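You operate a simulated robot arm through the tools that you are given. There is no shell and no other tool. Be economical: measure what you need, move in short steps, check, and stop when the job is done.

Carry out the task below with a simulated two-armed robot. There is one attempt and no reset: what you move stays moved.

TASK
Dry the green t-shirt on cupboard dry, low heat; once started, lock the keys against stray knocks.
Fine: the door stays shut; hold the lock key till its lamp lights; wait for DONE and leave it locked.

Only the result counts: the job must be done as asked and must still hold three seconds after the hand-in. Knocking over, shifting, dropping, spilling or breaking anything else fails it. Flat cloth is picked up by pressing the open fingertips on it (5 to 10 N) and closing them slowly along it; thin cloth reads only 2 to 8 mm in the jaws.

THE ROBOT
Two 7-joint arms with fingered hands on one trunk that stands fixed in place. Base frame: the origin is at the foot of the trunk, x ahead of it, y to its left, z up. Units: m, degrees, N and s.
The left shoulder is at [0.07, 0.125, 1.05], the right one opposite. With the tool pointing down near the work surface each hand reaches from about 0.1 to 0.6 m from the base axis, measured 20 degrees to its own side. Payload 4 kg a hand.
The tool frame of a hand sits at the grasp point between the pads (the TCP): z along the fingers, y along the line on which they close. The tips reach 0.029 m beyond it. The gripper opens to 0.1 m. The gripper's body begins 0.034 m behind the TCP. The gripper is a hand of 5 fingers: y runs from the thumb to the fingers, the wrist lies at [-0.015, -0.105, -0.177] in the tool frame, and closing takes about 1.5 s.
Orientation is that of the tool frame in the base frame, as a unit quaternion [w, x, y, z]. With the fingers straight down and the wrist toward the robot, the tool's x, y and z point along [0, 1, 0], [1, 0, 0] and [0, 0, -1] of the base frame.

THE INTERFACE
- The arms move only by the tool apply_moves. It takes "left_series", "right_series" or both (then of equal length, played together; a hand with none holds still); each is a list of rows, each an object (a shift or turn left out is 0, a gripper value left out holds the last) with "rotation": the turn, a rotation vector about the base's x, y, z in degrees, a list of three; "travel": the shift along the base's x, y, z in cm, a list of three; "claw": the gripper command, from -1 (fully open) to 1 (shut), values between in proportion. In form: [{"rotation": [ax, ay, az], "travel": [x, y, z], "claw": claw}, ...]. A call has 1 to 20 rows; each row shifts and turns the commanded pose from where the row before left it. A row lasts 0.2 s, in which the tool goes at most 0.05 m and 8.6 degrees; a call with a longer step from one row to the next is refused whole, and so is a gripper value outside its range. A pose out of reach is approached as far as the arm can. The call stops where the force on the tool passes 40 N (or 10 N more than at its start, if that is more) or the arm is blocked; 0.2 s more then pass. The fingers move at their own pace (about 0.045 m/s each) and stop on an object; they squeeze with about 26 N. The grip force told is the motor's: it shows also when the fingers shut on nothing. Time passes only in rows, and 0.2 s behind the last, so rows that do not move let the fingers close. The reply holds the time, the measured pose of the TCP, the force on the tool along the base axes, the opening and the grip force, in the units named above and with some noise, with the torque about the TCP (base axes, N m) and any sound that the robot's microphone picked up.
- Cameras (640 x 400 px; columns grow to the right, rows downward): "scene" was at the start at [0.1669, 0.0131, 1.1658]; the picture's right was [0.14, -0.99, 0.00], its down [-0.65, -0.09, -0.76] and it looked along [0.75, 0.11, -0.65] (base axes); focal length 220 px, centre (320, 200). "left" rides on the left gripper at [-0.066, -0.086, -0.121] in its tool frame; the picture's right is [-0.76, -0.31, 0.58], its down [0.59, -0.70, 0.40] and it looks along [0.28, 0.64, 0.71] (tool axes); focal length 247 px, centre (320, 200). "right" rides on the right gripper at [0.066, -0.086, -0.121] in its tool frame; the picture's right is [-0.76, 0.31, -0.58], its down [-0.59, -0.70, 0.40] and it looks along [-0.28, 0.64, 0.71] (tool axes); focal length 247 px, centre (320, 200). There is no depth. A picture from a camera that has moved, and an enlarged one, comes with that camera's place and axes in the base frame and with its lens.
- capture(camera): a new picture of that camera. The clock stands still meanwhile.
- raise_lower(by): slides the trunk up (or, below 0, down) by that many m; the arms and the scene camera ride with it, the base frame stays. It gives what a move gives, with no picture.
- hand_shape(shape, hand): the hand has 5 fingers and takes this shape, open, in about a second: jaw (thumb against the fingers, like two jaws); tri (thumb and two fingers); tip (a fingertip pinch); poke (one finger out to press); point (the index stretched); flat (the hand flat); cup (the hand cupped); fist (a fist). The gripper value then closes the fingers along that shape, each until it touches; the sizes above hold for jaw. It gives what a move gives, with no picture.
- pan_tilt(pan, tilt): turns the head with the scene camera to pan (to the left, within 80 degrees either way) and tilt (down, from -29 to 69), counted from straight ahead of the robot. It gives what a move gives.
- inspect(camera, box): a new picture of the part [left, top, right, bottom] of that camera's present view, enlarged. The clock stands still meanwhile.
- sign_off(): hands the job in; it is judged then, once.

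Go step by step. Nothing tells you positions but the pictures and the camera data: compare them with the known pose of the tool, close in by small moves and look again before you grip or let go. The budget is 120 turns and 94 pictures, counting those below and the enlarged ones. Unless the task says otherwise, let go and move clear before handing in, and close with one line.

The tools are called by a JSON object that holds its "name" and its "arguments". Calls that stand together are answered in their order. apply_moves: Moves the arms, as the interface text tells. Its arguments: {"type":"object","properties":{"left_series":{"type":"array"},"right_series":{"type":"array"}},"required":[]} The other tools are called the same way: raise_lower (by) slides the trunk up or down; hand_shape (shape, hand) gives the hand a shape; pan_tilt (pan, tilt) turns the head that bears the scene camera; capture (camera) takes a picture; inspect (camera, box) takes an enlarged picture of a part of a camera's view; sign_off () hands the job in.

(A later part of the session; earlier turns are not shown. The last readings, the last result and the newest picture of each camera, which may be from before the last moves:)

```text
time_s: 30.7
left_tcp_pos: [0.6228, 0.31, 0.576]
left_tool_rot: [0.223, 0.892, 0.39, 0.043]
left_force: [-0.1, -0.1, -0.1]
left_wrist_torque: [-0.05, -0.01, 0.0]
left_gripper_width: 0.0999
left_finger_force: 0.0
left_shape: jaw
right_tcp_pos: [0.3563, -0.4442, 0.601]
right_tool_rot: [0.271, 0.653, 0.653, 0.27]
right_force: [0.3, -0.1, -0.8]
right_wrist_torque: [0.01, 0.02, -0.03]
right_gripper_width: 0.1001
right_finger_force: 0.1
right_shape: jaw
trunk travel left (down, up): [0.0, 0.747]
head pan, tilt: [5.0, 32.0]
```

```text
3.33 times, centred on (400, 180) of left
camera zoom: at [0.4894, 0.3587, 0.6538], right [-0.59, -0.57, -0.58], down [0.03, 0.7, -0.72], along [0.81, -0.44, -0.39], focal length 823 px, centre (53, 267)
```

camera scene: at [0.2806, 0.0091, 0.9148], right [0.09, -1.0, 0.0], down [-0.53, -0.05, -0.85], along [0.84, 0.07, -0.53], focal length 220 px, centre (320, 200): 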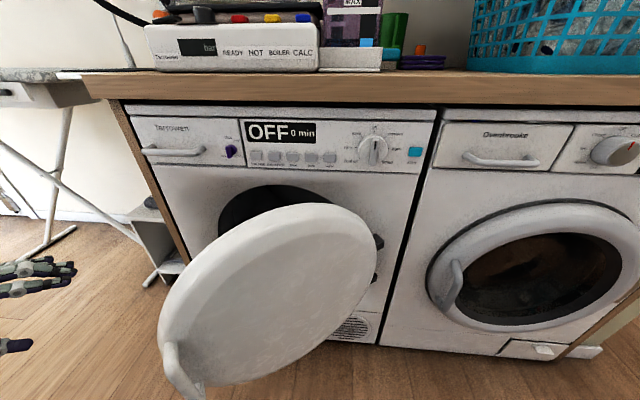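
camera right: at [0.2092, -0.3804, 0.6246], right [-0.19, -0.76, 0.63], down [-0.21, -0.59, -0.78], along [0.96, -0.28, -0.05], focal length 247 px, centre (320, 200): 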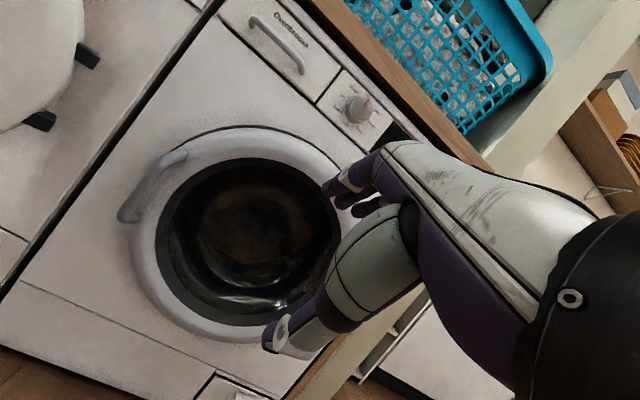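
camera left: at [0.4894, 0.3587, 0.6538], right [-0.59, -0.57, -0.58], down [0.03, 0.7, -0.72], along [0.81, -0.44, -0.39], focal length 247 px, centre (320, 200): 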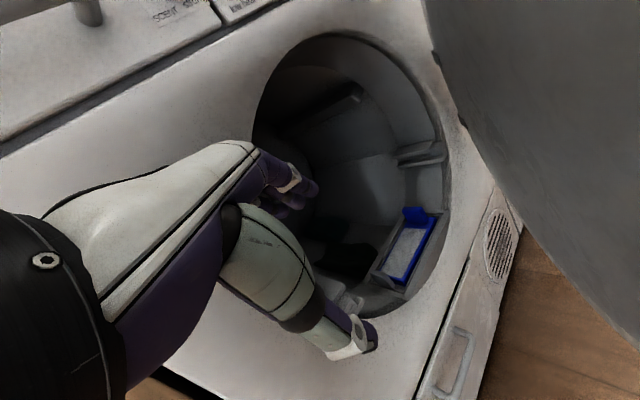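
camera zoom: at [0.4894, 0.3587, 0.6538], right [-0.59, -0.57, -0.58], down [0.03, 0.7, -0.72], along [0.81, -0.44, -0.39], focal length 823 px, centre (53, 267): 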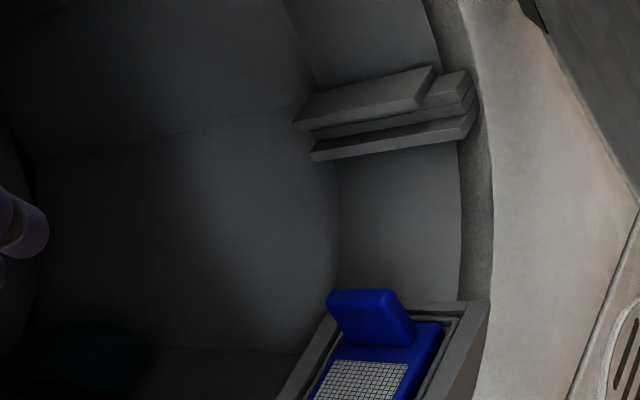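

The drum holds dark teal and black cloth. Before committing I'll rule out the other places, so I'm withdrawing the left hand, raising the trunk and looking at the basket from above and at the tubs on the right.

{"name": "apply_moves", "arguments": {"left_series": [{"travel": [-3, 3, 0]}, {"travel": [-3, 3, 0]}, {"travel": [-4, 3, 0]}, {"travel": [-4, 2, 0]}, {"travel": [-4, 0, 0]}, {"travel": [-4, 0, 0]}]}}

{"name": "raise_lower", "arguments": {"by": 0.4}}

{"name": "raise_lower", "arguments": {"by": 0.34}}

{"name": "pan_tilt", "arguments": {"pan": -38, "tilt": 50}}

{"name": "capture", "arguments": {"camera": "scene"}}

{"name": "pan_tilt", "arguments": {"pan": -80, "tilt": 65}}

{"name": "capture", "arguments": {"camera": "scene"}}

```text
time_s: 32.1
left_tcp_pos: [0.4007, 0.4201, 0.5759]
left_tool_rot: [0.222, 0.893, 0.389, 0.042]
left_force: [0.2, 0.6, -0.6]
left_wrist_torque: [-0.03, 0.0, -0.03]
left_gripper_width: 0.0998
left_finger_force: 0.0
left_shape: jaw
right_tcp_pos: [0.3555, -0.4444, 0.6005]
right_tool_rot: [0.272, 0.654, 0.653, 0.27]
right_force: [-0.2, 0.5, 0.7]
right_wrist_torque: [0.03, -0.01, 0.01]
right_gripper_width: 0.0999
right_finger_force: 0.0
right_shape: jaw
trunk travel left (down, up): [0.0, 0.747]
head pan, tilt: [5.0, 32.0]
```

```text
time_s: 36.0
left_tcp_pos: [0.4031, 0.4216, 0.9753]
left_tool_rot: [0.223, 0.892, 0.39, 0.042]
left_force: [0.0, -0.5, 0.6]
left_wrist_torque: [-0.01, 0.01, 0.01]
left_gripper_width: 0.0999
left_finger_force: 0.1
left_shape: jaw
right_tcp_pos: [0.3568, -0.4455, 0.9982]
right_tool_rot: [0.27, 0.653, 0.654, 0.27]
right_force: [0.3, 0.2, 0.7]
right_wrist_torque: [-0.01, 0.01, -0.01]
right_gripper_width: 0.0998
right_finger_force: 0.0
right_shape: jaw
trunk travel left (down, up): [-0.4, 0.347]
head pan, tilt: [5.0, 32.0]
```

```text
time_s: 39.3
left_tcp_pos: [0.4022, 0.4216, 1.3145]
left_tool_rot: [0.223, 0.892, 0.39, 0.042]
left_force: [-0.8, 0.2, -0.1]
left_wrist_torque: [0.0, 0.0, 0.02]
left_gripper_width: 0.0999
left_finger_force: 0.0
left_shape: jaw
right_tcp_pos: [0.3566, -0.4445, 1.3391]
right_tool_rot: [0.271, 0.654, 0.653, 0.269]
right_force: [-0.5, 0.6, 0.4]
right_wrist_torque: [-0.02, -0.03, 0.0]
right_gripper_width: 0.0997
right_finger_force: 0.0
right_shape: jaw
trunk travel left (down, up): [-0.74, 0.007]
head pan, tilt: [5.0, 32.0]
```

```text
time_s: 40.4
left_tcp_pos: [0.4027, 0.4208, 1.3157]
left_tool_rot: [0.222, 0.892, 0.391, 0.043]
left_force: [-1.2, 0.3, -0.2]
left_wrist_torque: [-0.02, -0.01, 0.05]
left_gripper_width: 0.1003
left_finger_force: 0.0
left_shape: jaw
right_tcp_pos: [0.3553, -0.4448, 1.3385]
right_tool_rot: [0.271, 0.654, 0.653, 0.27]
right_force: [0.8, 0.1, 1.0]
right_wrist_torque: [0.01, 0.01, -0.02]
right_gripper_width: 0.0999
right_finger_force: 0.1
right_shape: jaw
trunk travel left (down, up): [-0.74, 0.007]
head pan, tilt: [-38.0, 50.0]
```

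```text
57 pictures are left
camera scene: at [0.0847, -0.046, 1.648], right [-0.61, -0.79, 0.0], down [-0.6, 0.47, -0.64], along [0.51, -0.4, -0.77], focal length 220 px, centre (320, 200)
```

scene: 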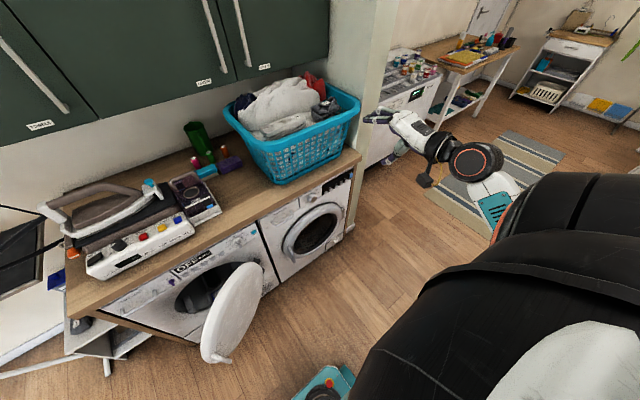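

```text
time_s: 41.5
left_tcp_pos: [0.4034, 0.4212, 1.3157]
left_tool_rot: [0.223, 0.892, 0.39, 0.044]
left_force: [-0.8, 0.2, 0.3]
left_wrist_torque: [0.0, 0.0, 0.03]
left_gripper_width: 0.0998
left_finger_force: 0.0
left_shape: jaw
right_tcp_pos: [0.3564, -0.4448, 1.3391]
right_tool_rot: [0.27, 0.654, 0.653, 0.271]
right_force: [0.4, 0.3, 0.7]
right_wrist_torque: [0.0, 0.0, 0.01]
right_gripper_width: 0.0999
right_finger_force: 0.1
right_shape: jaw
trunk travel left (down, up): [-0.74, 0.007]
head pan, tilt: [-80.0, 65.0]
```

```text
56 pictures are left
camera scene: at [0.0345, -0.0585, 1.6298], right [-0.98, -0.17, 0.0], down [-0.16, 0.89, -0.42], along [0.07, -0.42, -0.91], focal length 220 px, centre (320, 200)
```

scene: 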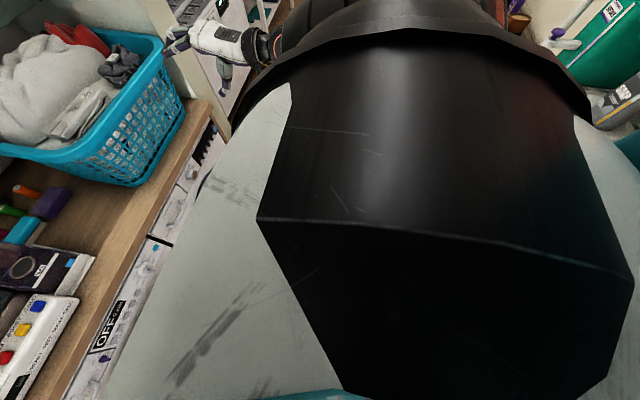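

There's no green in the basket either, so I take the teal cloth in the dryer drum to be the shirt. Next I'll lower the trunk and study the panel and dial.

{"name": "raise_lower", "arguments": {"by": -0.4}}

{"name": "raise_lower", "arguments": {"by": -0.24}}

{"name": "pan_tilt", "arguments": {"pan": 5, "tilt": 30}}

{"name": "inspect", "arguments": {"camera": "scene", "box": [230, 140, 450, 250]}}

{"name": "capture", "arguments": {"camera": "scene"}}

```text
time_s: 45.3
left_tcp_pos: [0.4023, 0.4205, 0.9162]
left_tool_rot: [0.223, 0.892, 0.39, 0.043]
left_force: [-0.2, 0.1, 0.4]
left_wrist_torque: [-0.02, -0.01, -0.03]
left_gripper_width: 0.0998
left_finger_force: 0.1
left_shape: jaw
right_tcp_pos: [0.3553, -0.4444, 0.9382]
right_tool_rot: [0.271, 0.653, 0.654, 0.27]
right_force: [0.0, 0.3, 0.3]
right_wrist_torque: [0.03, 0.02, 0.04]
right_gripper_width: 0.0998
right_finger_force: 0.0
right_shape: jaw
trunk travel left (down, up): [-0.34, 0.407]
head pan, tilt: [-80.0, 65.0]
```

```text
time_s: 47.8
left_tcp_pos: [0.4032, 0.4217, 0.675]
left_tool_rot: [0.222, 0.893, 0.389, 0.042]
left_force: [-0.3, 0.0, 0.1]
left_wrist_torque: [-0.02, 0.03, 0.01]
left_gripper_width: 0.1001
left_finger_force: 0.0
left_shape: jaw
right_tcp_pos: [0.3559, -0.4451, 0.6987]
right_tool_rot: [0.271, 0.653, 0.653, 0.27]
right_force: [0.3, 0.4, -0.2]
right_wrist_torque: [0.03, -0.03, -0.02]
right_gripper_width: 0.0999
right_finger_force: 0.1
right_shape: jaw
trunk travel left (down, up): [-0.1, 0.647]
head pan, tilt: [-80.0, 65.0]
```

```text
time_s: 49.4
left_tcp_pos: [0.4027, 0.4202, 0.6753]
left_tool_rot: [0.223, 0.892, 0.39, 0.042]
left_force: [-0.3, 0.0, 0.1]
left_wrist_torque: [0.0, 0.01, 0.0]
left_gripper_width: 0.0998
left_finger_force: 0.1
left_shape: jaw
right_tcp_pos: [0.3558, -0.4437, 0.6984]
right_tool_rot: [0.271, 0.653, 0.653, 0.271]
right_force: [-0.6, 0.7, 0.1]
right_wrist_torque: [0.03, 0.0, -0.04]
right_gripper_width: 0.1
right_finger_force: 0.1
right_shape: jaw
trunk travel left (down, up): [-0.1, 0.647]
head pan, tilt: [5.0, 30.0]
```

```text
2.91 times, centred on (340, 195) of scene
camera zoom: at [0.2333, 0.0092, 1.0252], right [0.09, -1.0, 0.0], down [-0.5, -0.04, -0.87], along [0.86, 0.07, -0.5], focal length 640 px, centre (262, 214)
```

zoom: 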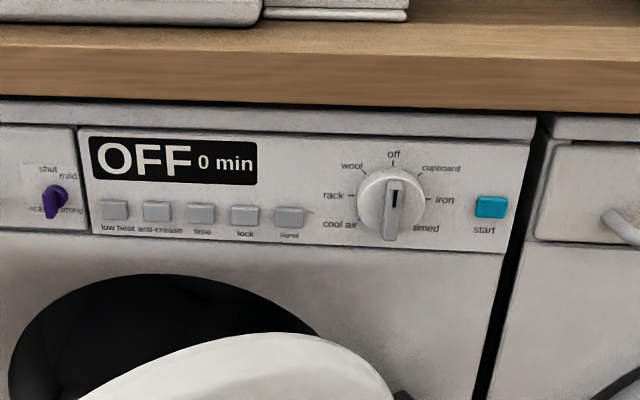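

```text
54 pictures are left
camera scene: at [0.2333, 0.0092, 1.0252], right [0.09, -1.0, 0.0], down [-0.5, -0.04, -0.87], along [0.86, 0.07, -0.5], focal length 220 px, centre (320, 200)
```

scene: 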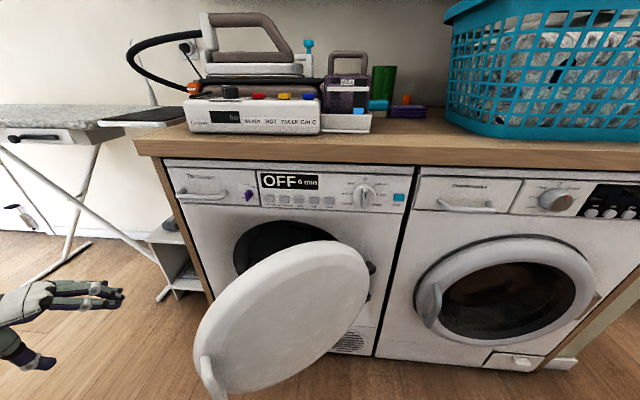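

The dial is at about (0.70, −0.060, 0.77) and points at off; cupboard is 45° clockwise. Now I'll put the left hand in poke shape, raise it, and turn it so the finger points at the machine.

{"name": "hand_shape", "arguments": {"hand": "left", "shape": "poke"}}

{"name": "apply_moves", "arguments": {"left_series": [{"rotation": [4.68, -6.49, -1.28], "travel": [0, 0, 2]}, {"rotation": [4.68, -6.49, -1.28], "travel": [0, 0, 2]}, {"rotation": [4.68, -6.49, -1.28], "travel": [0, 0, 2]}, {"rotation": [4.68, -6.49, -1.28], "travel": [0, 0, 2]}, {"rotation": [4.68, -6.49, -1.28], "travel": [0, 0, 2]}, {"rotation": [4.68, -6.49, -1.28], "travel": [0, 0, 2]}, {"rotation": [4.68, -6.49, -1.28], "travel": [0, 0, 2]}, {"rotation": [4.68, -6.49, -1.28], "travel": [0, 0, 2]}, {"rotation": [4.68, -6.49, -1.28], "travel": [0, 0, 2]}, {"rotation": [4.68, -6.49, -1.28], "travel": [0, 0, 2]}, {"rotation": [4.68, -6.49, -1.28]}, {"rotation": [4.68, -6.49, -1.28]}]}}

{"name": "capture", "arguments": {"camera": "left"}}

{"name": "capture", "arguments": {"camera": "scene"}}

```text
time_s: 50.3
left_tcp_pos: [0.4035, 0.4201, 0.6762]
left_tool_rot: [0.223, 0.892, 0.39, 0.043]
left_force: [0.1, 0.3, -0.1]
left_wrist_torque: [0.0, -0.01, -0.01]
left_gripper_width: 0.0
left_finger_force: 0.0
left_shape: poke
right_tcp_pos: [0.3551, -0.4451, 0.6988]
right_tool_rot: [0.271, 0.653, 0.654, 0.271]
right_force: [0.7, 0.4, -0.9]
right_wrist_torque: [0.01, -0.02, 0.0]
right_gripper_width: 0.0999
right_finger_force: 0.0
right_shape: jaw
trunk travel left (down, up): [-0.1, 0.647]
head pan, tilt: [5.0, 30.0]
```

```text
time_s: 52.9
left_tcp_pos: [0.4019, 0.4205, 0.8754]
left_tool_rot: [0.0, 0.706, 0.0, 0.708]
left_force: [0.4, 0.8, 0.5]
left_wrist_torque: [0.0, 0.0, 0.01]
left_gripper_width: 0.0003
left_finger_force: 0.0
left_shape: poke
right_tcp_pos: [0.3553, -0.444, 0.6992]
right_tool_rot: [0.271, 0.653, 0.653, 0.271]
right_force: [0.2, 0.0, -0.3]
right_wrist_torque: [0.01, 0.0, 0.0]
right_gripper_width: 0.0998
right_finger_force: 0.0
right_shape: jaw
trunk travel left (down, up): [-0.1, 0.647]
head pan, tilt: [5.0, 30.0]
```

```text
53 pictures are left
camera left: at [0.282, 0.5063, 0.8092], right [0.58, 0.31, -0.76], down [0.4, 0.7, 0.59], along [0.71, -0.64, 0.28], focal length 247 px, centre (320, 200)
```

left: 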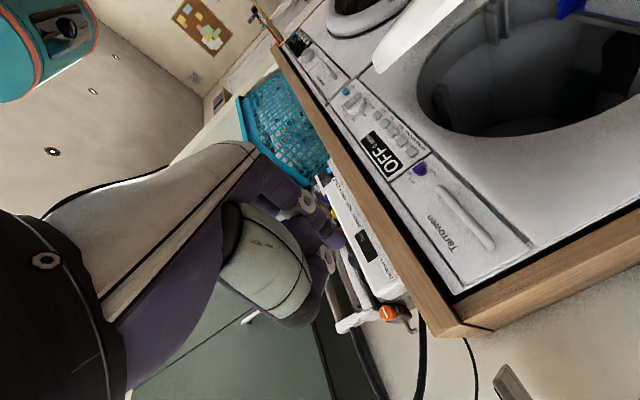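

```text
52 pictures are left
camera scene: at [0.2332, 0.0092, 1.0252], right [0.09, -1.0, 0.0], down [-0.5, -0.04, -0.87], along [0.86, 0.08, -0.5], focal length 220 px, centre (320, 200)
```

scene: 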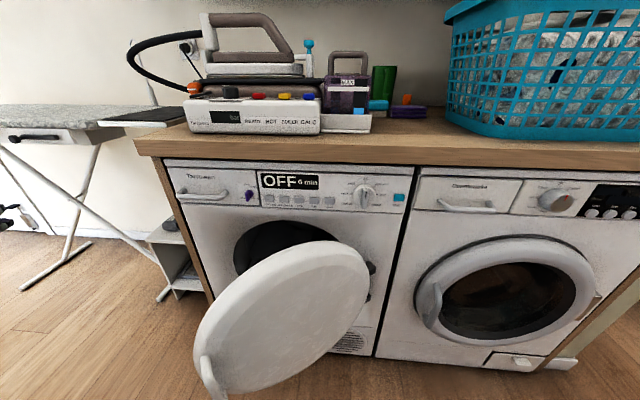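

{"name": "apply_moves", "arguments": {"left_series": [{"travel": [0, -4, 0]}, {"travel": [0, -4, 0]}, {"travel": [0, -4, 0]}, {"travel": [0, -4, 0]}, {"travel": [0, -4, 0]}, {"travel": [0, -4, 0]}, {"travel": [0, -4, 0]}]}}

{"name": "capture", "arguments": {"camera": "scene"}}

```text
time_s: 54.5
left_tcp_pos: [0.4949, 0.2639, 0.8673]
left_tool_rot: [0.0, 0.707, 0.0, 0.707]
left_force: [-0.9, 0.0, -0.5]
left_wrist_torque: [0.0, 0.0, 0.01]
left_gripper_width: 0.0
left_finger_force: 0.1
left_shape: poke
left hand out of reach, approached as far as the arm can: row 3, 4, 5, 6, 7
right_tcp_pos: [0.356, -0.4436, 0.6989]
right_tool_rot: [0.27, 0.653, 0.654, 0.271]
right_force: [-0.8, 0.1, 0.8]
right_wrist_torque: [0.0, 0.0, 0.01]
right_gripper_width: 0.0999
right_finger_force: 0.1
right_shape: jaw
trunk travel left (down, up): [-0.1, 0.647]
head pan, tilt: [5.0, 30.0]
```

```text
51 pictures are left
camera scene: at [0.2332, 0.0092, 1.0252], right [0.09, -1.0, 0.0], down [-0.5, -0.04, -0.87], along [0.86, 0.08, -0.5], focal length 220 px, centre (320, 200)
```

scene: 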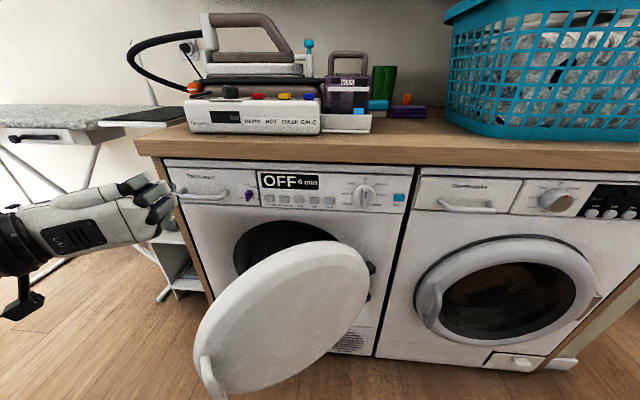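

The left hand can't reach the middle in that pose. The right hand suits the door better, since the door hinges on the right, so I'll park the left hand to the left and turn the right one to point forward-left.

{"name": "apply_moves", "arguments": {"left_series": [{"travel": [0, 4, 0]}, {"travel": [0, 4, 0]}, {"travel": [0, 4, 0]}, {"travel": [0, 4, 0]}, {"travel": [0, 4, 0]}, {"travel": [0, 4, 0]}, {}, {}, {}, {}, {}, {}, {}, {}], "right_series": [{"rotation": [-5.11, -4.68, 4.68]}, {"rotation": [-5.11, -4.68, 4.68]}, {"rotation": [-5.11, -4.68, 4.68]}, {"rotation": [-5.11, -4.68, 4.68]}, {"rotation": [-5.11, -4.68, 4.68]}, {"rotation": [-5.11, -4.68, 4.68]}, {"rotation": [-5.11, -4.68, 4.68]}, {"rotation": [-5.11, -4.68, 4.68]}, {"rotation": [-5.11, -4.68, 4.68]}, {"rotation": [-5.11, -4.68, 4.68]}, {"rotation": [-5.11, -4.68, 4.68]}, {"rotation": [-5.11, -4.68, 4.68]}, {"rotation": [-5.11, -4.68, 4.68]}, {"rotation": [-5.11, -4.68, 4.68], "claw": 1}]}}

{"name": "capture", "arguments": {"camera": "right"}}

```text
time_s: 57.5
left_tcp_pos: [0.4945, 0.5023, 0.8683]
left_tool_rot: [0.0, 0.707, 0.0, 0.707]
left_force: [0.9, -0.1, 0.7]
left_wrist_torque: [-0.04, 0.01, -0.02]
left_gripper_width: 0.0
left_finger_force: 0.1
left_shape: poke
right_tcp_pos: [0.3557, -0.4453, 0.6992]
right_tool_rot: [0.664, -0.242, 0.665, 0.242]
right_force: [0.1, -0.3, 0.5]
right_wrist_torque: [0.0, 0.0, -0.01]
right_gripper_width: 0.0656
right_finger_force: 0.0
right_shape: jaw
trunk travel left (down, up): [-0.1, 0.647]
head pan, tilt: [5.0, 30.0]
```

```text
50 pictures are left
camera right: at [0.3172, -0.5901, 0.6331], right [-0.64, -0.14, 0.76], down [0.76, -0.28, 0.59], along [0.13, 0.95, 0.28], focal length 247 px, centre (320, 200)
```

right: 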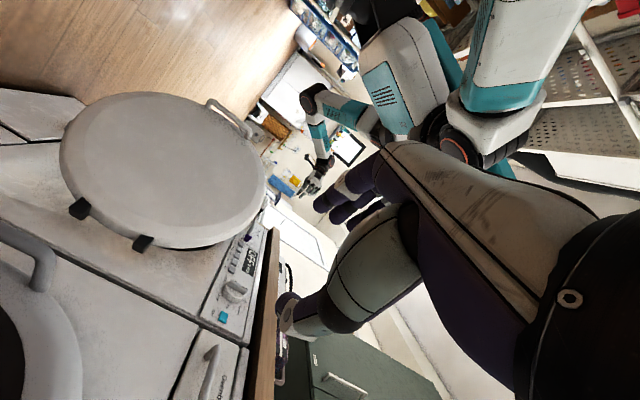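

The right hand now points along the push direction. I'll bring it in front of the door's outer face.

{"name": "apply_moves", "arguments": {"right_series": [{"travel": [0, 4.2, -1.4]}, {"travel": [0, 4.2, -1.4]}, {"travel": [0, 4.2, -1.4]}, {"travel": [0, 4.2, -1.4]}, {"travel": [0, 4.2, -1.4]}, {"travel": [0, 4.2, -1.4]}, {"travel": [0, 4.2, -1.4]}, {"travel": [0, 4.2, -1.4]}, {"travel": [0, 4.2, -1.4]}]}}

{"name": "capture", "arguments": {"camera": "scene"}}

```text
time_s: 59.5
left_tcp_pos: [0.4942, 0.5013, 0.8694]
left_tool_rot: [-0.001, 0.707, 0.0, 0.707]
left_force: [0.5, -0.8, 0.3]
left_wrist_torque: [0.03, 0.07, 0.01]
left_gripper_width: 0.0
left_finger_force: 0.1
left_shape: poke
right_tcp_pos: [0.3553, -0.0793, 0.5759]
right_tool_rot: [0.664, -0.24, 0.665, 0.242]
right_force: [-0.4, -0.3, 0.0]
right_wrist_torque: [-0.01, -0.02, 0.05]
right_gripper_width: 0.0
right_finger_force: 26.4
right_shape: jaw
right hand out of reach, approached as far as the arm can: row 9
trunk travel left (down, up): [-0.1, 0.647]
head pan, tilt: [5.0, 30.0]
```

```text
49 pictures are left
camera scene: at [0.2333, 0.0088, 1.0252], right [0.09, -1.0, 0.0], down [-0.5, -0.04, -0.87], along [0.86, 0.08, -0.5], focal length 220 px, centre (320, 200)
```

scene: 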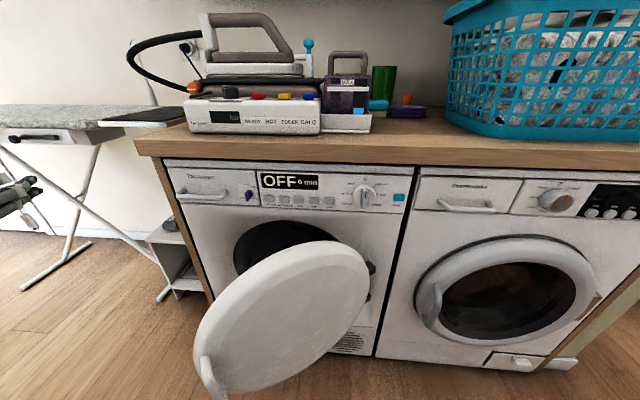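

{"name": "apply_moves", "arguments": {"right_series": [{"travel": [3, 1.5, 0]}, {"travel": [3, 1.5, 0]}, {"travel": [3, 1.5, 0]}, {"travel": [3, 2, 0]}]}}

{"name": "pan_tilt", "arguments": {"pan": 5, "tilt": 45}}

{"name": "capture", "arguments": {"camera": "scene"}}

```text
time_s: 60.5
left_tcp_pos: [0.4943, 0.5022, 0.8687]
left_tool_rot: [0.0, 0.707, 0.0, 0.707]
left_force: [0.0, 0.7, -0.4]
left_wrist_torque: [0.02, -0.01, -0.04]
left_gripper_width: 0.0
left_finger_force: 0.0
left_shape: poke
right_tcp_pos: [0.4765, -0.014, 0.5749]
right_tool_rot: [0.664, -0.241, 0.665, 0.242]
right_force: [0.5, 0.7, -0.2]
right_wrist_torque: [-0.02, 0.01, 0.0]
right_gripper_width: 0.0
right_finger_force: 25.7
right_shape: jaw
trunk travel left (down, up): [-0.1, 0.647]
head pan, tilt: [5.0, 30.0]
```

```text
time_s: 61.3
left_tcp_pos: [0.4952, 0.5023, 0.8691]
left_tool_rot: [0.0, 0.707, 0.0, 0.707]
left_force: [-0.4, 0.2, -0.1]
left_wrist_torque: [-0.01, -0.01, 0.0]
left_gripper_width: 0.0
left_finger_force: 0.1
left_shape: poke
right_tcp_pos: [0.4739, -0.0143, 0.5751]
right_tool_rot: [0.664, -0.242, 0.665, 0.242]
right_force: [-0.2, 0.3, 0.4]
right_wrist_torque: [0.0, 0.01, 0.0]
right_gripper_width: 0.0
right_finger_force: 26.2
right_shape: jaw
trunk travel left (down, up): [-0.1, 0.647]
head pan, tilt: [5.0, 45.0]
```

```text
48 pictures are left
camera scene: at [0.2243, 0.0085, 1.0026], right [0.09, -1.0, 0.0], down [-0.7, -0.06, -0.71], along [0.7, 0.06, -0.71], focal length 220 px, centre (320, 200)
```

scene: 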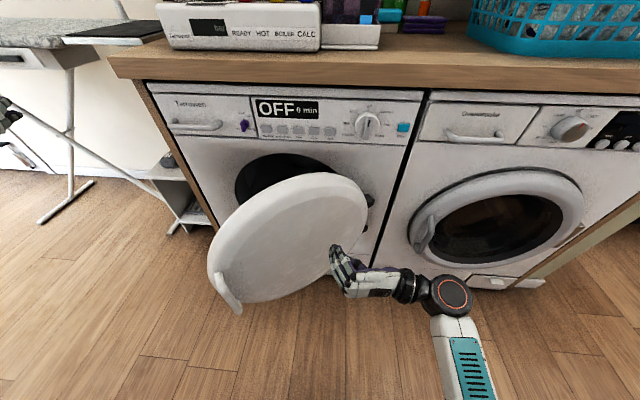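

The hand is right at the door's face. I'll push it along its arc.

{"name": "apply_moves", "arguments": {"right_series": [{"travel": [1.5, 1.3, 0]}, {"travel": [1.5, 1.3, 0]}, {"travel": [1.5, 1.3, 0]}, {"travel": [1.5, 1.2, 0]}, {"travel": [1.7, 1.0, 0]}, {"travel": [1.7, 1.0, 0]}, {"travel": [1.8, 0.8, 0]}]}}

{"name": "capture", "arguments": {"camera": "scene"}}

```text
time_s: 62.9
left_tcp_pos: [0.4951, 0.5028, 0.869]
left_tool_rot: [0.0, 0.707, 0.0, 0.707]
left_force: [0.8, -0.2, 0.2]
left_wrist_torque: [-0.05, 0.0, -0.02]
left_gripper_width: 0.0
left_finger_force: 0.1
left_shape: poke
right_tcp_pos: [0.5872, 0.065, 0.5756]
right_tool_rot: [0.665, -0.241, 0.664, 0.241]
right_force: [0.4, -0.4, 0.3]
right_wrist_torque: [-0.03, 0.01, 0.01]
right_gripper_width: 0.0
right_finger_force: 26.0
right_shape: jaw
trunk travel left (down, up): [-0.1, 0.647]
head pan, tilt: [5.0, 45.0]
```

```text
47 pictures are left
camera scene: at [0.2243, 0.0085, 1.0025], right [0.09, -1.0, 0.0], down [-0.7, -0.06, -0.71], along [0.7, 0.06, -0.71], focal length 220 px, centre (320, 200)
```

scene: 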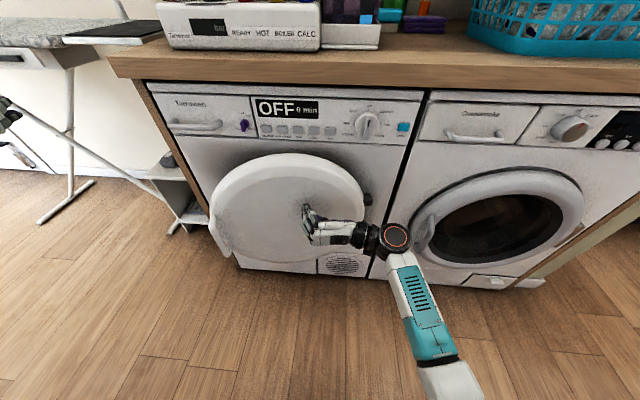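

The door is nearly shut; I'll keep pushing until it latches.

{"name": "apply_moves", "arguments": {"right_series": [{"travel": [1.5, 1.5, 0]}, {"travel": [1.5, 1.5, 0]}, {"travel": [1.5, 1.5, 0]}, {"travel": [1.5, 1, 0]}, {"travel": [1.5, 1, 0]}, {"travel": [1.5, 0.5, 0]}]}}

{"name": "capture", "arguments": {"camera": "scene"}}

```text
time_s: 64.3
left_tcp_pos: [0.4943, 0.5017, 0.8703]
left_tool_rot: [0.0, 0.707, 0.0, 0.707]
left_force: [-0.2, -0.5, -0.5]
left_wrist_torque: [0.0, -0.04, -0.04]
left_gripper_width: 0.0
left_finger_force: 0.1
left_shape: poke
right_tcp_pos: [0.6406, 0.1159, 0.5756]
right_tool_rot: [0.664, -0.241, 0.666, 0.241]
right_force: [-1.5, 0.8, 0.0]
right_wrist_torque: [0.02, -0.01, 0.06]
right_gripper_width: 0.0
right_finger_force: 25.9
right_shape: jaw
right hand out of reach, approached as far as the arm can: row 4, 5, 6
trunk travel left (down, up): [-0.1, 0.647]
head pan, tilt: [5.0, 45.0]
```

```text
46 pictures are left
camera scene: at [0.2242, 0.0086, 1.0026], right [0.09, -1.0, 0.0], down [-0.7, -0.06, -0.71], along [0.7, 0.06, -0.71], focal length 220 px, centre (320, 200)
```

scene: 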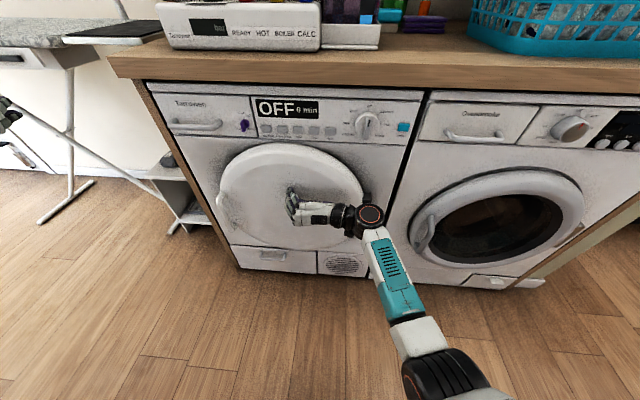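

The right arm is at its reach limit with the door nearly shut. I'll back it off and finish the push with the left hand on the latch side.

{"name": "apply_moves", "arguments": {"right_series": [{"travel": [-3, -3, 0]}, {"travel": [-3, -3, 0]}, {"travel": [-3, -3, 0]}, {"travel": [-3, -3, 0]}, {"travel": [0, -4, 0]}, {"travel": [0, -4, 0]}, {"travel": [0, -4, 0]}, {}, {}, {}, {}, {}, {}, {}], "left_series": [{"travel": [-2, 0, -4]}, {"travel": [-2, 0, -4]}, {"travel": [-2, 0, -4]}, {"travel": [0, 0, -4]}, {"travel": [0, 0, -4]}, {"travel": [0, 0, -4]}, {"travel": [0, 0, -4]}, {"travel": [0, 0, -3]}, {"travel": [2, -4, 0]}, {"travel": [2, -4, 0]}, {"travel": [2, -4, 0]}, {"travel": [2, -4, 0]}, {"travel": [2, -4, 0]}, {}]}}

{"name": "capture", "arguments": {"camera": "scene"}}

{"name": "capture", "arguments": {"camera": "left"}}

```text
time_s: 67.3
left_tcp_pos: [0.5316, 0.3037, 0.5721]
left_tool_rot: [0.0, 0.707, 0.0, 0.707]
left_force: [-0.2, 0.2, 1.3]
left_wrist_torque: [0.01, 0.02, -0.01]
left_gripper_width: 0.0
left_finger_force: 0.1
left_shape: poke
left hand out of reach, approached as far as the arm can: row 8
right_tcp_pos: [0.5202, -0.1246, 0.5763]
right_tool_rot: [0.664, -0.24, 0.665, 0.242]
right_force: [0.1, -0.2, 0.4]
right_wrist_torque: [0.01, -0.01, -0.01]
right_gripper_width: 0.0
right_finger_force: 25.5
right_shape: jaw
trunk travel left (down, up): [-0.1, 0.647]
head pan, tilt: [5.0, 45.0]
```

```text
45 pictures are left
camera scene: at [0.2243, 0.0083, 1.0026], right [0.09, -1.0, 0.0], down [-0.7, -0.06, -0.71], along [0.7, 0.06, -0.71], focal length 220 px, centre (320, 200)
```

scene: 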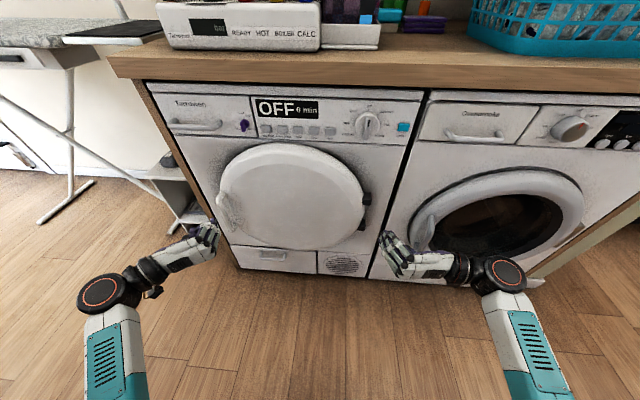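

```text
44 pictures are left
camera left: at [0.4104, 0.3889, 0.5054], right [0.58, 0.31, -0.76], down [0.4, 0.7, 0.59], along [0.71, -0.64, 0.28], focal length 247 px, centre (320, 200)
```

left: 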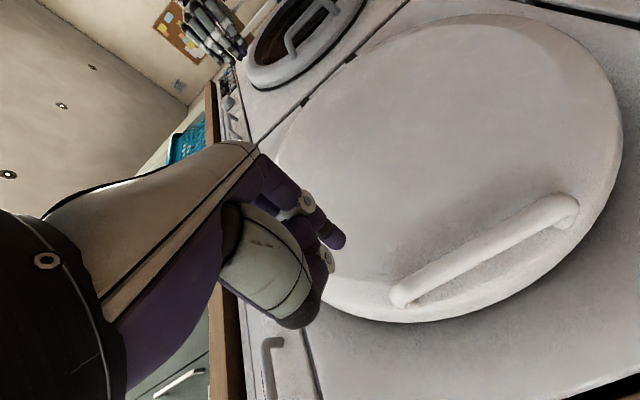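

The poke fingertip sits about 2.5 cm ahead of the TCP, on its axis. I'll shift right of the handle and push forward.

{"name": "apply_moves", "arguments": {"left_series": [{"travel": [0, -3, 0]}, {"travel": [0, -3, 0]}, {"travel": [3, 0, 0]}, {"travel": [2, 0, 0]}, {"travel": [2, 0, 0]}, {"travel": [2, 0, 0]}, {"travel": [1.5, 0, 0]}, {"travel": [1.5, 0, 0]}, {"travel": [1.5, 0, 0]}, {"travel": [1.5, 0, 0]}]}}

{"name": "capture", "arguments": {"camera": "scene"}}

```text
time_s: 69.0
left_tcp_pos: [0.6361, 0.2373, 0.5694]
left_tool_rot: [0.007, 0.708, -0.006, 0.706]
left_force: [-24.5, 0.0, 7.2]
left_wrist_torque: [0.05, -0.53, 0.17]
left_gripper_width: 0.0
left_finger_force: 0.1
left_shape: poke
right_tcp_pos: [0.5194, -0.1244, 0.5755]
right_tool_rot: [0.665, -0.241, 0.664, 0.242]
right_force: [0.3, -0.1, -0.6]
right_wrist_torque: [0.0, -0.02, 0.01]
right_gripper_width: 0.0001
right_finger_force: 25.6
right_shape: jaw
trunk travel left (down, up): [-0.1, 0.647]
head pan, tilt: [5.0, 45.0]
stopped in row 8 (left hand): the force on the tool passed its limit at 53 N (the readings are from after the stop); the commanded pose is now the measured one
```

```text
43 pictures are left
camera scene: at [0.222, 0.0084, 1.0032], right [0.09, -1.0, 0.0], down [-0.7, -0.06, -0.71], along [0.71, 0.06, -0.71], focal length 220 px, centre (320, 200)
```

scene: 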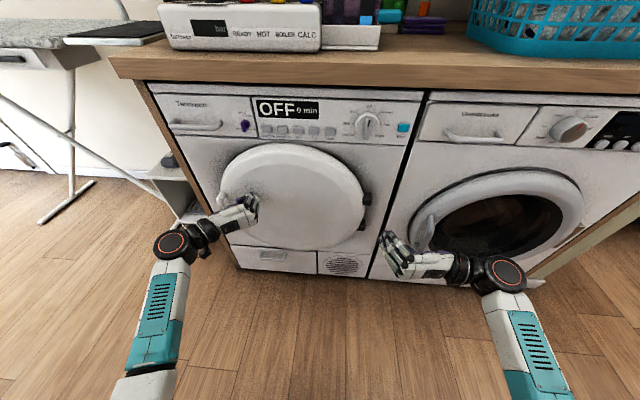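

A firm stop at 53 N. I'll back off and check the gap around the door.

{"name": "apply_moves", "arguments": {"left_series": [{"travel": [-3, 1, 0]}, {"travel": [-3, 2, 0]}, {"travel": [-3, 4, 0]}, {"travel": [-3, 4, 0]}, {"travel": [-2, 4, 0]}]}}

{"name": "inspect", "arguments": {"camera": "scene", "box": [180, 120, 400, 290]}}

{"name": "capture", "arguments": {"camera": "left"}}

```text
time_s: 70.2
left_tcp_pos: [0.4992, 0.3868, 0.567]
left_tool_rot: [0.007, 0.709, -0.005, 0.705]
left_force: [-0.4, 0.4, -0.3]
left_wrist_torque: [-0.01, 0.0, 0.01]
left_gripper_width: 0.0
left_finger_force: 0.2
left_shape: poke
right_tcp_pos: [0.521, -0.1251, 0.5758]
right_tool_rot: [0.665, -0.24, 0.665, 0.241]
right_force: [0.3, -1.2, -1.1]
right_wrist_torque: [0.0, 0.02, 0.02]
right_gripper_width: 0.0
right_finger_force: 26.0
right_shape: jaw
trunk travel left (down, up): [-0.1, 0.647]
head pan, tilt: [5.0, 45.0]
```

```text
2.35 times, centred on (290, 205) of scene
camera zoom: at [0.2243, 0.0083, 1.0026], right [0.09, -1.0, 0.0], down [-0.7, -0.06, -0.71], along [0.7, 0.06, -0.71], focal length 517 px, centre (391, 188)
```

zoom: 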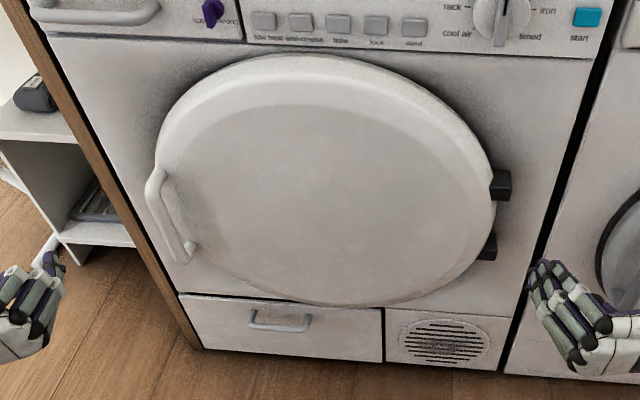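

```text
41 pictures are left
camera left: at [0.3802, 0.4742, 0.5013], right [0.58, 0.29, -0.76], down [0.41, 0.7, 0.58], along [0.7, -0.65, 0.28], focal length 247 px, centre (320, 200)
```

left: 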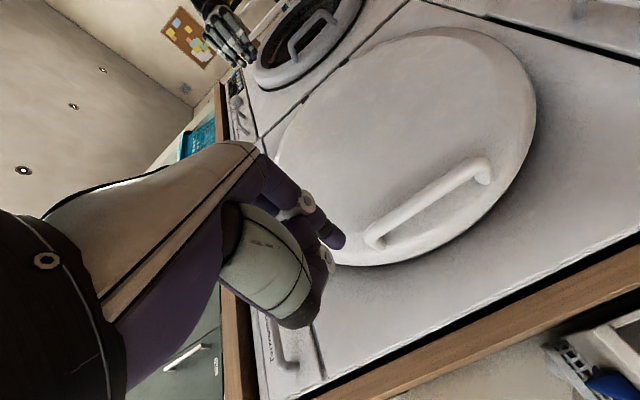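

The door looks shut and flush. Now I'll bring the right hand level with the dial, pointing straight ahead and half open.

{"name": "apply_moves", "arguments": {"right_series": [{"rotation": [0, 0, -8], "travel": [-1, 0, 3.9], "claw": 0}, {"rotation": [0, 0, -8], "travel": [-1, 0, 3.9]}, {"rotation": [0, 0, -8], "travel": [-1, 0, 3.9]}, {"rotation": [0, 0, -8], "travel": [-1, 0, 3.9]}, {"rotation": [0, 0, -8], "travel": [-1, 0, 3.9]}, {"travel": [2, 3, 0]}, {"travel": [3, 3, 0]}, {"travel": [3, 0.5, 0]}, {"travel": [2, 0, 0]}]}}

{"name": "pan_tilt", "arguments": {"pan": -5, "tilt": 30}}

{"name": "capture", "arguments": {"camera": "scene"}}

{"name": "capture", "arguments": {"camera": "right"}}

```text
time_s: 72.2
left_tcp_pos: [0.4999, 0.3862, 0.5666]
left_tool_rot: [0.007, 0.71, -0.005, 0.704]
left_force: [0.5, -0.5, -0.9]
left_wrist_torque: [0.01, -0.03, -0.03]
left_gripper_width: 0.0
left_finger_force: 0.1
left_shape: poke
right_tcp_pos: [0.6167, -0.0709, 0.7409]
right_tool_rot: [0.707, 0.002, 0.707, 0.0]
right_force: [-0.5, -0.2, 0.6]
right_wrist_torque: [-0.01, -0.03, 0.03]
right_gripper_width: 0.0498
right_finger_force: 0.0
right_shape: jaw
right hand out of reach, approached as far as the arm can: row 4, 5
trunk travel left (down, up): [-0.1, 0.647]
head pan, tilt: [5.0, 45.0]
```

```text
time_s: 72.9
left_tcp_pos: [0.5006, 0.3862, 0.5669]
left_tool_rot: [0.007, 0.709, -0.006, 0.705]
left_force: [0.0, 0.6, 0.7]
left_wrist_torque: [0.02, -0.01, -0.02]
left_gripper_width: 0.0001
left_finger_force: 0.1
left_shape: poke
right_tcp_pos: [0.6174, -0.0719, 0.7404]
right_tool_rot: [0.707, 0.001, 0.707, -0.001]
right_force: [0.6, 0.8, 0.3]
right_wrist_torque: [0.01, 0.02, -0.01]
right_gripper_width: 0.05
right_finger_force: 0.0
right_shape: jaw
trunk travel left (down, up): [-0.1, 0.647]
head pan, tilt: [-5.0, 30.0]
```

```text
40 pictures are left
camera scene: at [0.2334, -0.0065, 1.0251], right [-0.09, -1.0, 0.0], down [-0.5, 0.04, -0.87], along [0.86, -0.07, -0.5], focal length 220 px, centre (320, 200)
```

scene: 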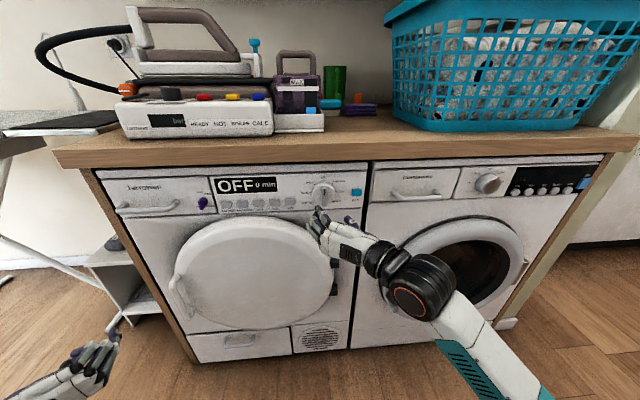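

```text
39 pictures are left
camera right: at [0.4944, -0.158, 0.6747], right [-0.58, 0.31, 0.76], down [0.4, -0.7, 0.59], along [0.71, 0.64, 0.28], focal length 247 px, centre (320, 200)
```

right: 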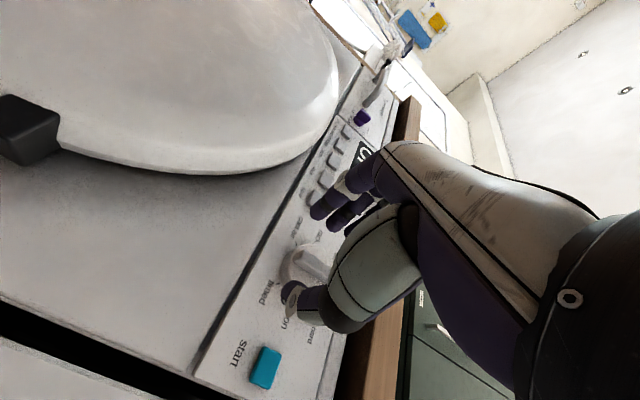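

The dial triangulates to about (0.69, −0.056, 0.767). I'll align with it and look closely before advancing.

{"name": "apply_moves", "arguments": {"right_series": [{"travel": [0, 1.5, 2.6]}, {"travel": [1, 0, 0]}]}}

{"name": "inspect", "arguments": {"camera": "right", "box": [200, 150, 440, 350]}}

{"name": "inspect", "arguments": {"camera": "scene", "box": [260, 150, 400, 250]}}

```text
time_s: 73.5
left_tcp_pos: [0.4998, 0.3863, 0.5659]
left_tool_rot: [0.006, 0.71, -0.006, 0.704]
left_force: [0.6, -0.4, -0.7]
left_wrist_torque: [-0.02, -0.01, -0.01]
left_gripper_width: 0.0
left_finger_force: 0.1
left_shape: poke
right_tcp_pos: [0.628, -0.0565, 0.7671]
right_tool_rot: [0.707, 0.0, 0.707, 0.0]
right_force: [-0.2, -0.2, -0.1]
right_wrist_torque: [0.02, 0.0, 0.0]
right_gripper_width: 0.0499
right_finger_force: 0.1
right_shape: jaw
trunk travel left (down, up): [-0.1, 0.647]
head pan, tilt: [-5.0, 30.0]
```

```text
2.00 times, centred on (320, 250) of right
camera zoom: at [0.5054, -0.1422, 0.7009], right [-0.58, 0.31, 0.76], down [0.4, -0.7, 0.59], along [0.71, 0.64, 0.28], focal length 494 px, centre (320, 100)
```

zoom: 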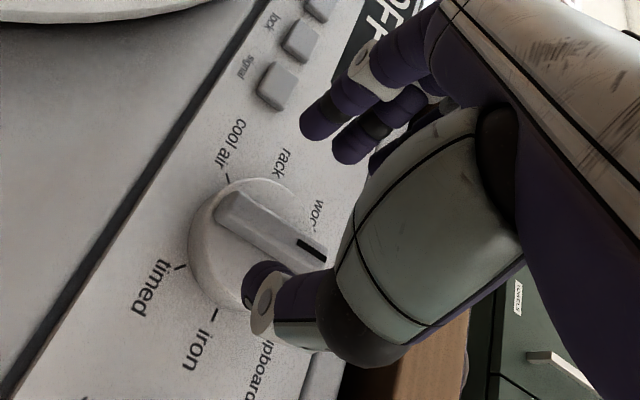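

```text
4.00 times, centred on (330, 200) of scene
camera zoom: at [0.2334, -0.0065, 1.0252], right [-0.09, -1.0, 0.0], down [-0.5, 0.04, -0.87], along [0.86, -0.08, -0.5], focal length 879 px, centre (280, 200)
```

zoom: 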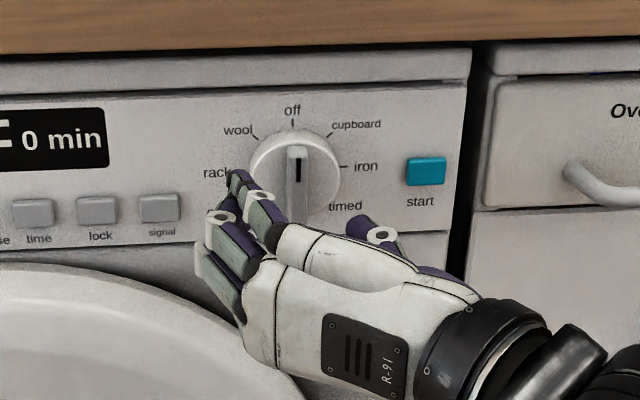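

Both views agree on the dial centre: y −0.0565, z 0.774. I'll raise slightly and advance so the fingers straddle the bar.

{"name": "apply_moves", "arguments": {"right_series": [{"travel": [0, 0, 0.7]}, {"travel": [1.5, 0, 0]}, {"travel": [1.5, 0, 0]}]}}

{"name": "inspect", "arguments": {"camera": "right", "box": [200, 150, 440, 350]}}

```text
time_s: 74.3
left_tcp_pos: [0.5004, 0.3862, 0.5666]
left_tool_rot: [0.007, 0.709, -0.006, 0.705]
left_force: [0.5, -1.2, 0.1]
left_wrist_torque: [0.01, 0.01, 0.02]
left_gripper_width: 0.0001
left_finger_force: 0.1
left_shape: poke
right_tcp_pos: [0.657, -0.0557, 0.773]
right_tool_rot: [0.707, 0.001, 0.707, -0.002]
right_force: [0.8, 0.0, -0.6]
right_wrist_torque: [-0.01, 0.0, -0.03]
right_gripper_width: 0.0498
right_finger_force: 0.0
right_shape: jaw
trunk travel left (down, up): [-0.1, 0.647]
head pan, tilt: [-5.0, 30.0]
```

```text
2.00 times, centred on (320, 250) of right
camera zoom: at [0.5347, -0.1424, 0.707], right [-0.58, 0.31, 0.76], down [0.4, -0.7, 0.59], along [0.71, 0.64, 0.28], focal length 494 px, centre (320, 100)
```

zoom: 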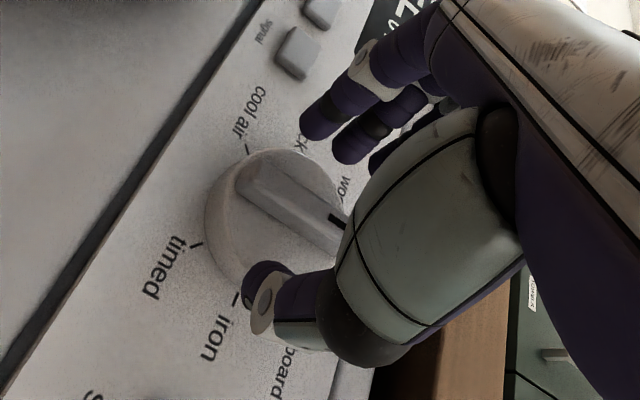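

{"name": "apply_moves", "arguments": {"right_series": [{"travel": [1, 0, 0]}, {"travel": [0.5, 0, 0]}]}}

{"name": "inspect", "arguments": {"camera": "right", "box": [200, 150, 440, 350]}}

```text
time_s: 74.9
left_tcp_pos: [0.501, 0.3866, 0.5668]
left_tool_rot: [0.006, 0.71, -0.005, 0.705]
left_force: [-0.2, 0.8, -0.1]
left_wrist_torque: [0.02, 0.0, 0.02]
left_gripper_width: 0.0
left_finger_force: 0.0
left_shape: poke
right_tcp_pos: [0.6723, -0.0564, 0.7733]
right_tool_rot: [0.707, 0.001, 0.708, -0.001]
right_force: [-1.2, -1.5, -0.8]
right_wrist_torque: [0.02, -0.03, -0.07]
right_gripper_width: 0.0502
right_finger_force: 0.0
right_shape: jaw
trunk travel left (down, up): [-0.1, 0.647]
head pan, tilt: [-5.0, 30.0]
```

```text
2.00 times, centred on (320, 250) of right
camera zoom: at [0.5499, -0.1426, 0.7071], right [-0.58, 0.31, 0.76], down [0.4, -0.7, 0.59], along [0.71, 0.64, 0.28], focal length 494 px, centre (320, 100)
```

zoom: 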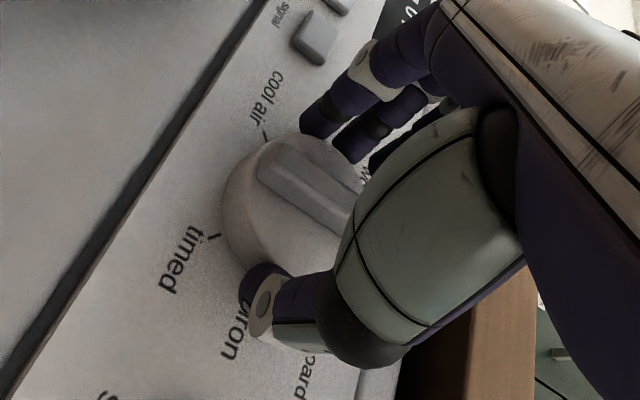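

{"name": "apply_moves", "arguments": {"right_series": [{"claw": 1}, {}, {}, {}, {}]}}

{"name": "inspect", "arguments": {"camera": "right", "box": [200, 150, 440, 350]}}

```text
time_s: 76.1
left_tcp_pos: [0.5008, 0.3866, 0.5664]
left_tool_rot: [0.006, 0.709, -0.006, 0.705]
left_force: [0.8, 0.1, 0.1]
left_wrist_torque: [0.02, 0.01, 0.02]
left_gripper_width: 0.0
left_finger_force: 0.2
left_shape: poke
right_tcp_pos: [0.6731, -0.0562, 0.7726]
right_tool_rot: [0.707, 0.0, 0.707, -0.001]
right_force: [0.0, -3.9, -0.6]
right_wrist_torque: [0.02, 0.05, -0.05]
right_gripper_width: 0.0468
right_finger_force: 26.1
right_shape: jaw
trunk travel left (down, up): [-0.1, 0.647]
head pan, tilt: [-5.0, 30.0]
```

```text
2.00 times, centred on (320, 250) of right
camera zoom: at [0.55, -0.1431, 0.7069], right [-0.58, 0.31, 0.76], down [0.4, -0.7, 0.59], along [0.71, 0.64, 0.28], focal length 494 px, centre (320, 100)
```

zoom: 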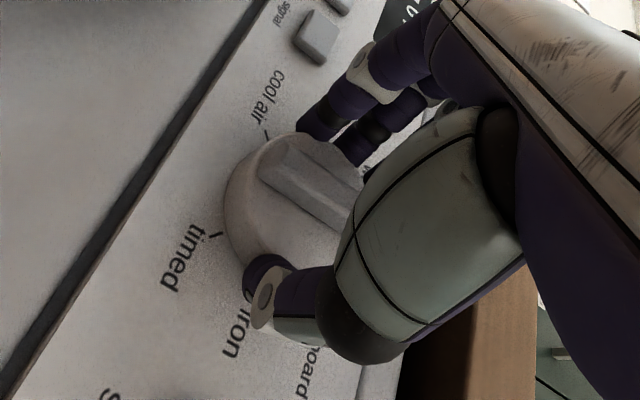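

The fingers have closed on the round knob body (47 mm), well centred. I'll turn it 45° clockwise, about +x.

{"name": "apply_moves", "arguments": {"right_series": [{"rotation": [7.5, 0, 0]}, {"rotation": [7.5, 0, 0]}, {"rotation": [7.5, 0, 0]}, {"rotation": [7.5, 0, 0]}, {"rotation": [7.5, 0, 0]}, {"rotation": [7.5, 0, 0]}]}}

{"name": "inspect", "arguments": {"camera": "scene", "box": [200, 150, 400, 250]}}

```text
time_s: 77.5
left_tcp_pos: [0.5018, 0.3862, 0.5659]
left_tool_rot: [0.007, 0.71, -0.005, 0.704]
left_force: [-0.7, 0.0, 0.0]
left_wrist_torque: [0.0, -0.02, 0.0]
left_gripper_width: 0.0001
left_finger_force: 0.0
left_shape: poke
right_tcp_pos: [0.671, -0.055, 0.7728]
right_tool_rot: [0.653, 0.272, 0.654, 0.27]
right_force: [8.2, 2.3, 0.1]
right_wrist_torque: [-0.06, -0.06, 0.12]
right_gripper_width: 0.047
right_finger_force: 25.7
right_shape: jaw
trunk travel left (down, up): [-0.1, 0.647]
head pan, tilt: [-5.0, 30.0]
```

```text
3.20 times, centred on (300, 200) of scene
camera zoom: at [0.2341, -0.0064, 1.025], right [-0.09, -1.0, 0.0], down [-0.5, 0.04, -0.87], along [0.86, -0.08, -0.5], focal length 704 px, centre (384, 200)
```

zoom: 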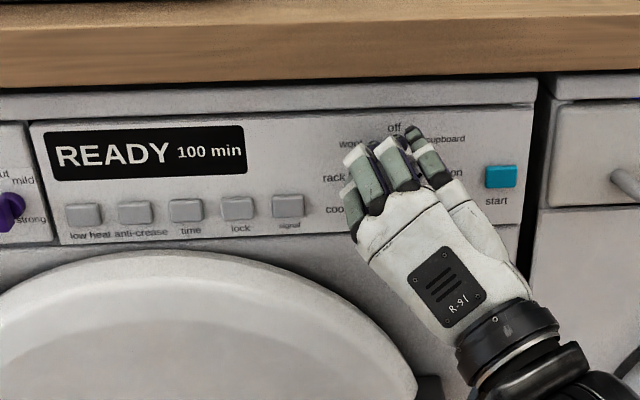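

The display reads READY 100 min. I'll release, back off and check the dial's pointer.

{"name": "apply_moves", "arguments": {"right_series": [{"claw": -0.3}, {}, {}, {"travel": [-1.5, 0, 0]}, {"travel": [-3, 0, 0]}, {"travel": [-3, -2, -3]}, {"travel": [-2, -2, -3.5]}, {"travel": [0, -2, -4]}, {"travel": [0, -2, -4]}]}}

{"name": "inspect", "arguments": {"camera": "scene", "box": [200, 150, 400, 250]}}

```text
time_s: 79.5
left_tcp_pos: [0.5007, 0.3858, 0.5668]
left_tool_rot: [0.009, 0.71, -0.006, 0.705]
left_force: [-0.2, -0.3, 0.2]
left_wrist_torque: [0.02, 0.0, 0.0]
left_gripper_width: 0.0
left_finger_force: 0.0
left_shape: poke
right_tcp_pos: [0.5734, -0.135, 0.6304]
right_tool_rot: [0.653, 0.271, 0.654, 0.271]
right_force: [0.6, 0.3, 0.0]
right_wrist_torque: [0.04, 0.01, -0.01]
right_gripper_width: 0.0645
right_finger_force: 0.1
right_shape: jaw
trunk travel left (down, up): [-0.1, 0.647]
head pan, tilt: [-5.0, 30.0]
```

```text
3.20 times, centred on (300, 200) of scene
camera zoom: at [0.2333, -0.0065, 1.0252], right [-0.09, -1.0, 0.0], down [-0.5, 0.04, -0.87], along [0.86, -0.08, -0.5], focal length 704 px, centre (384, 200)
```

zoom: 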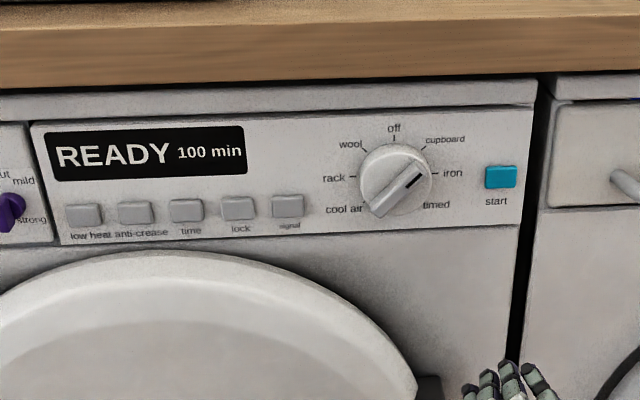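

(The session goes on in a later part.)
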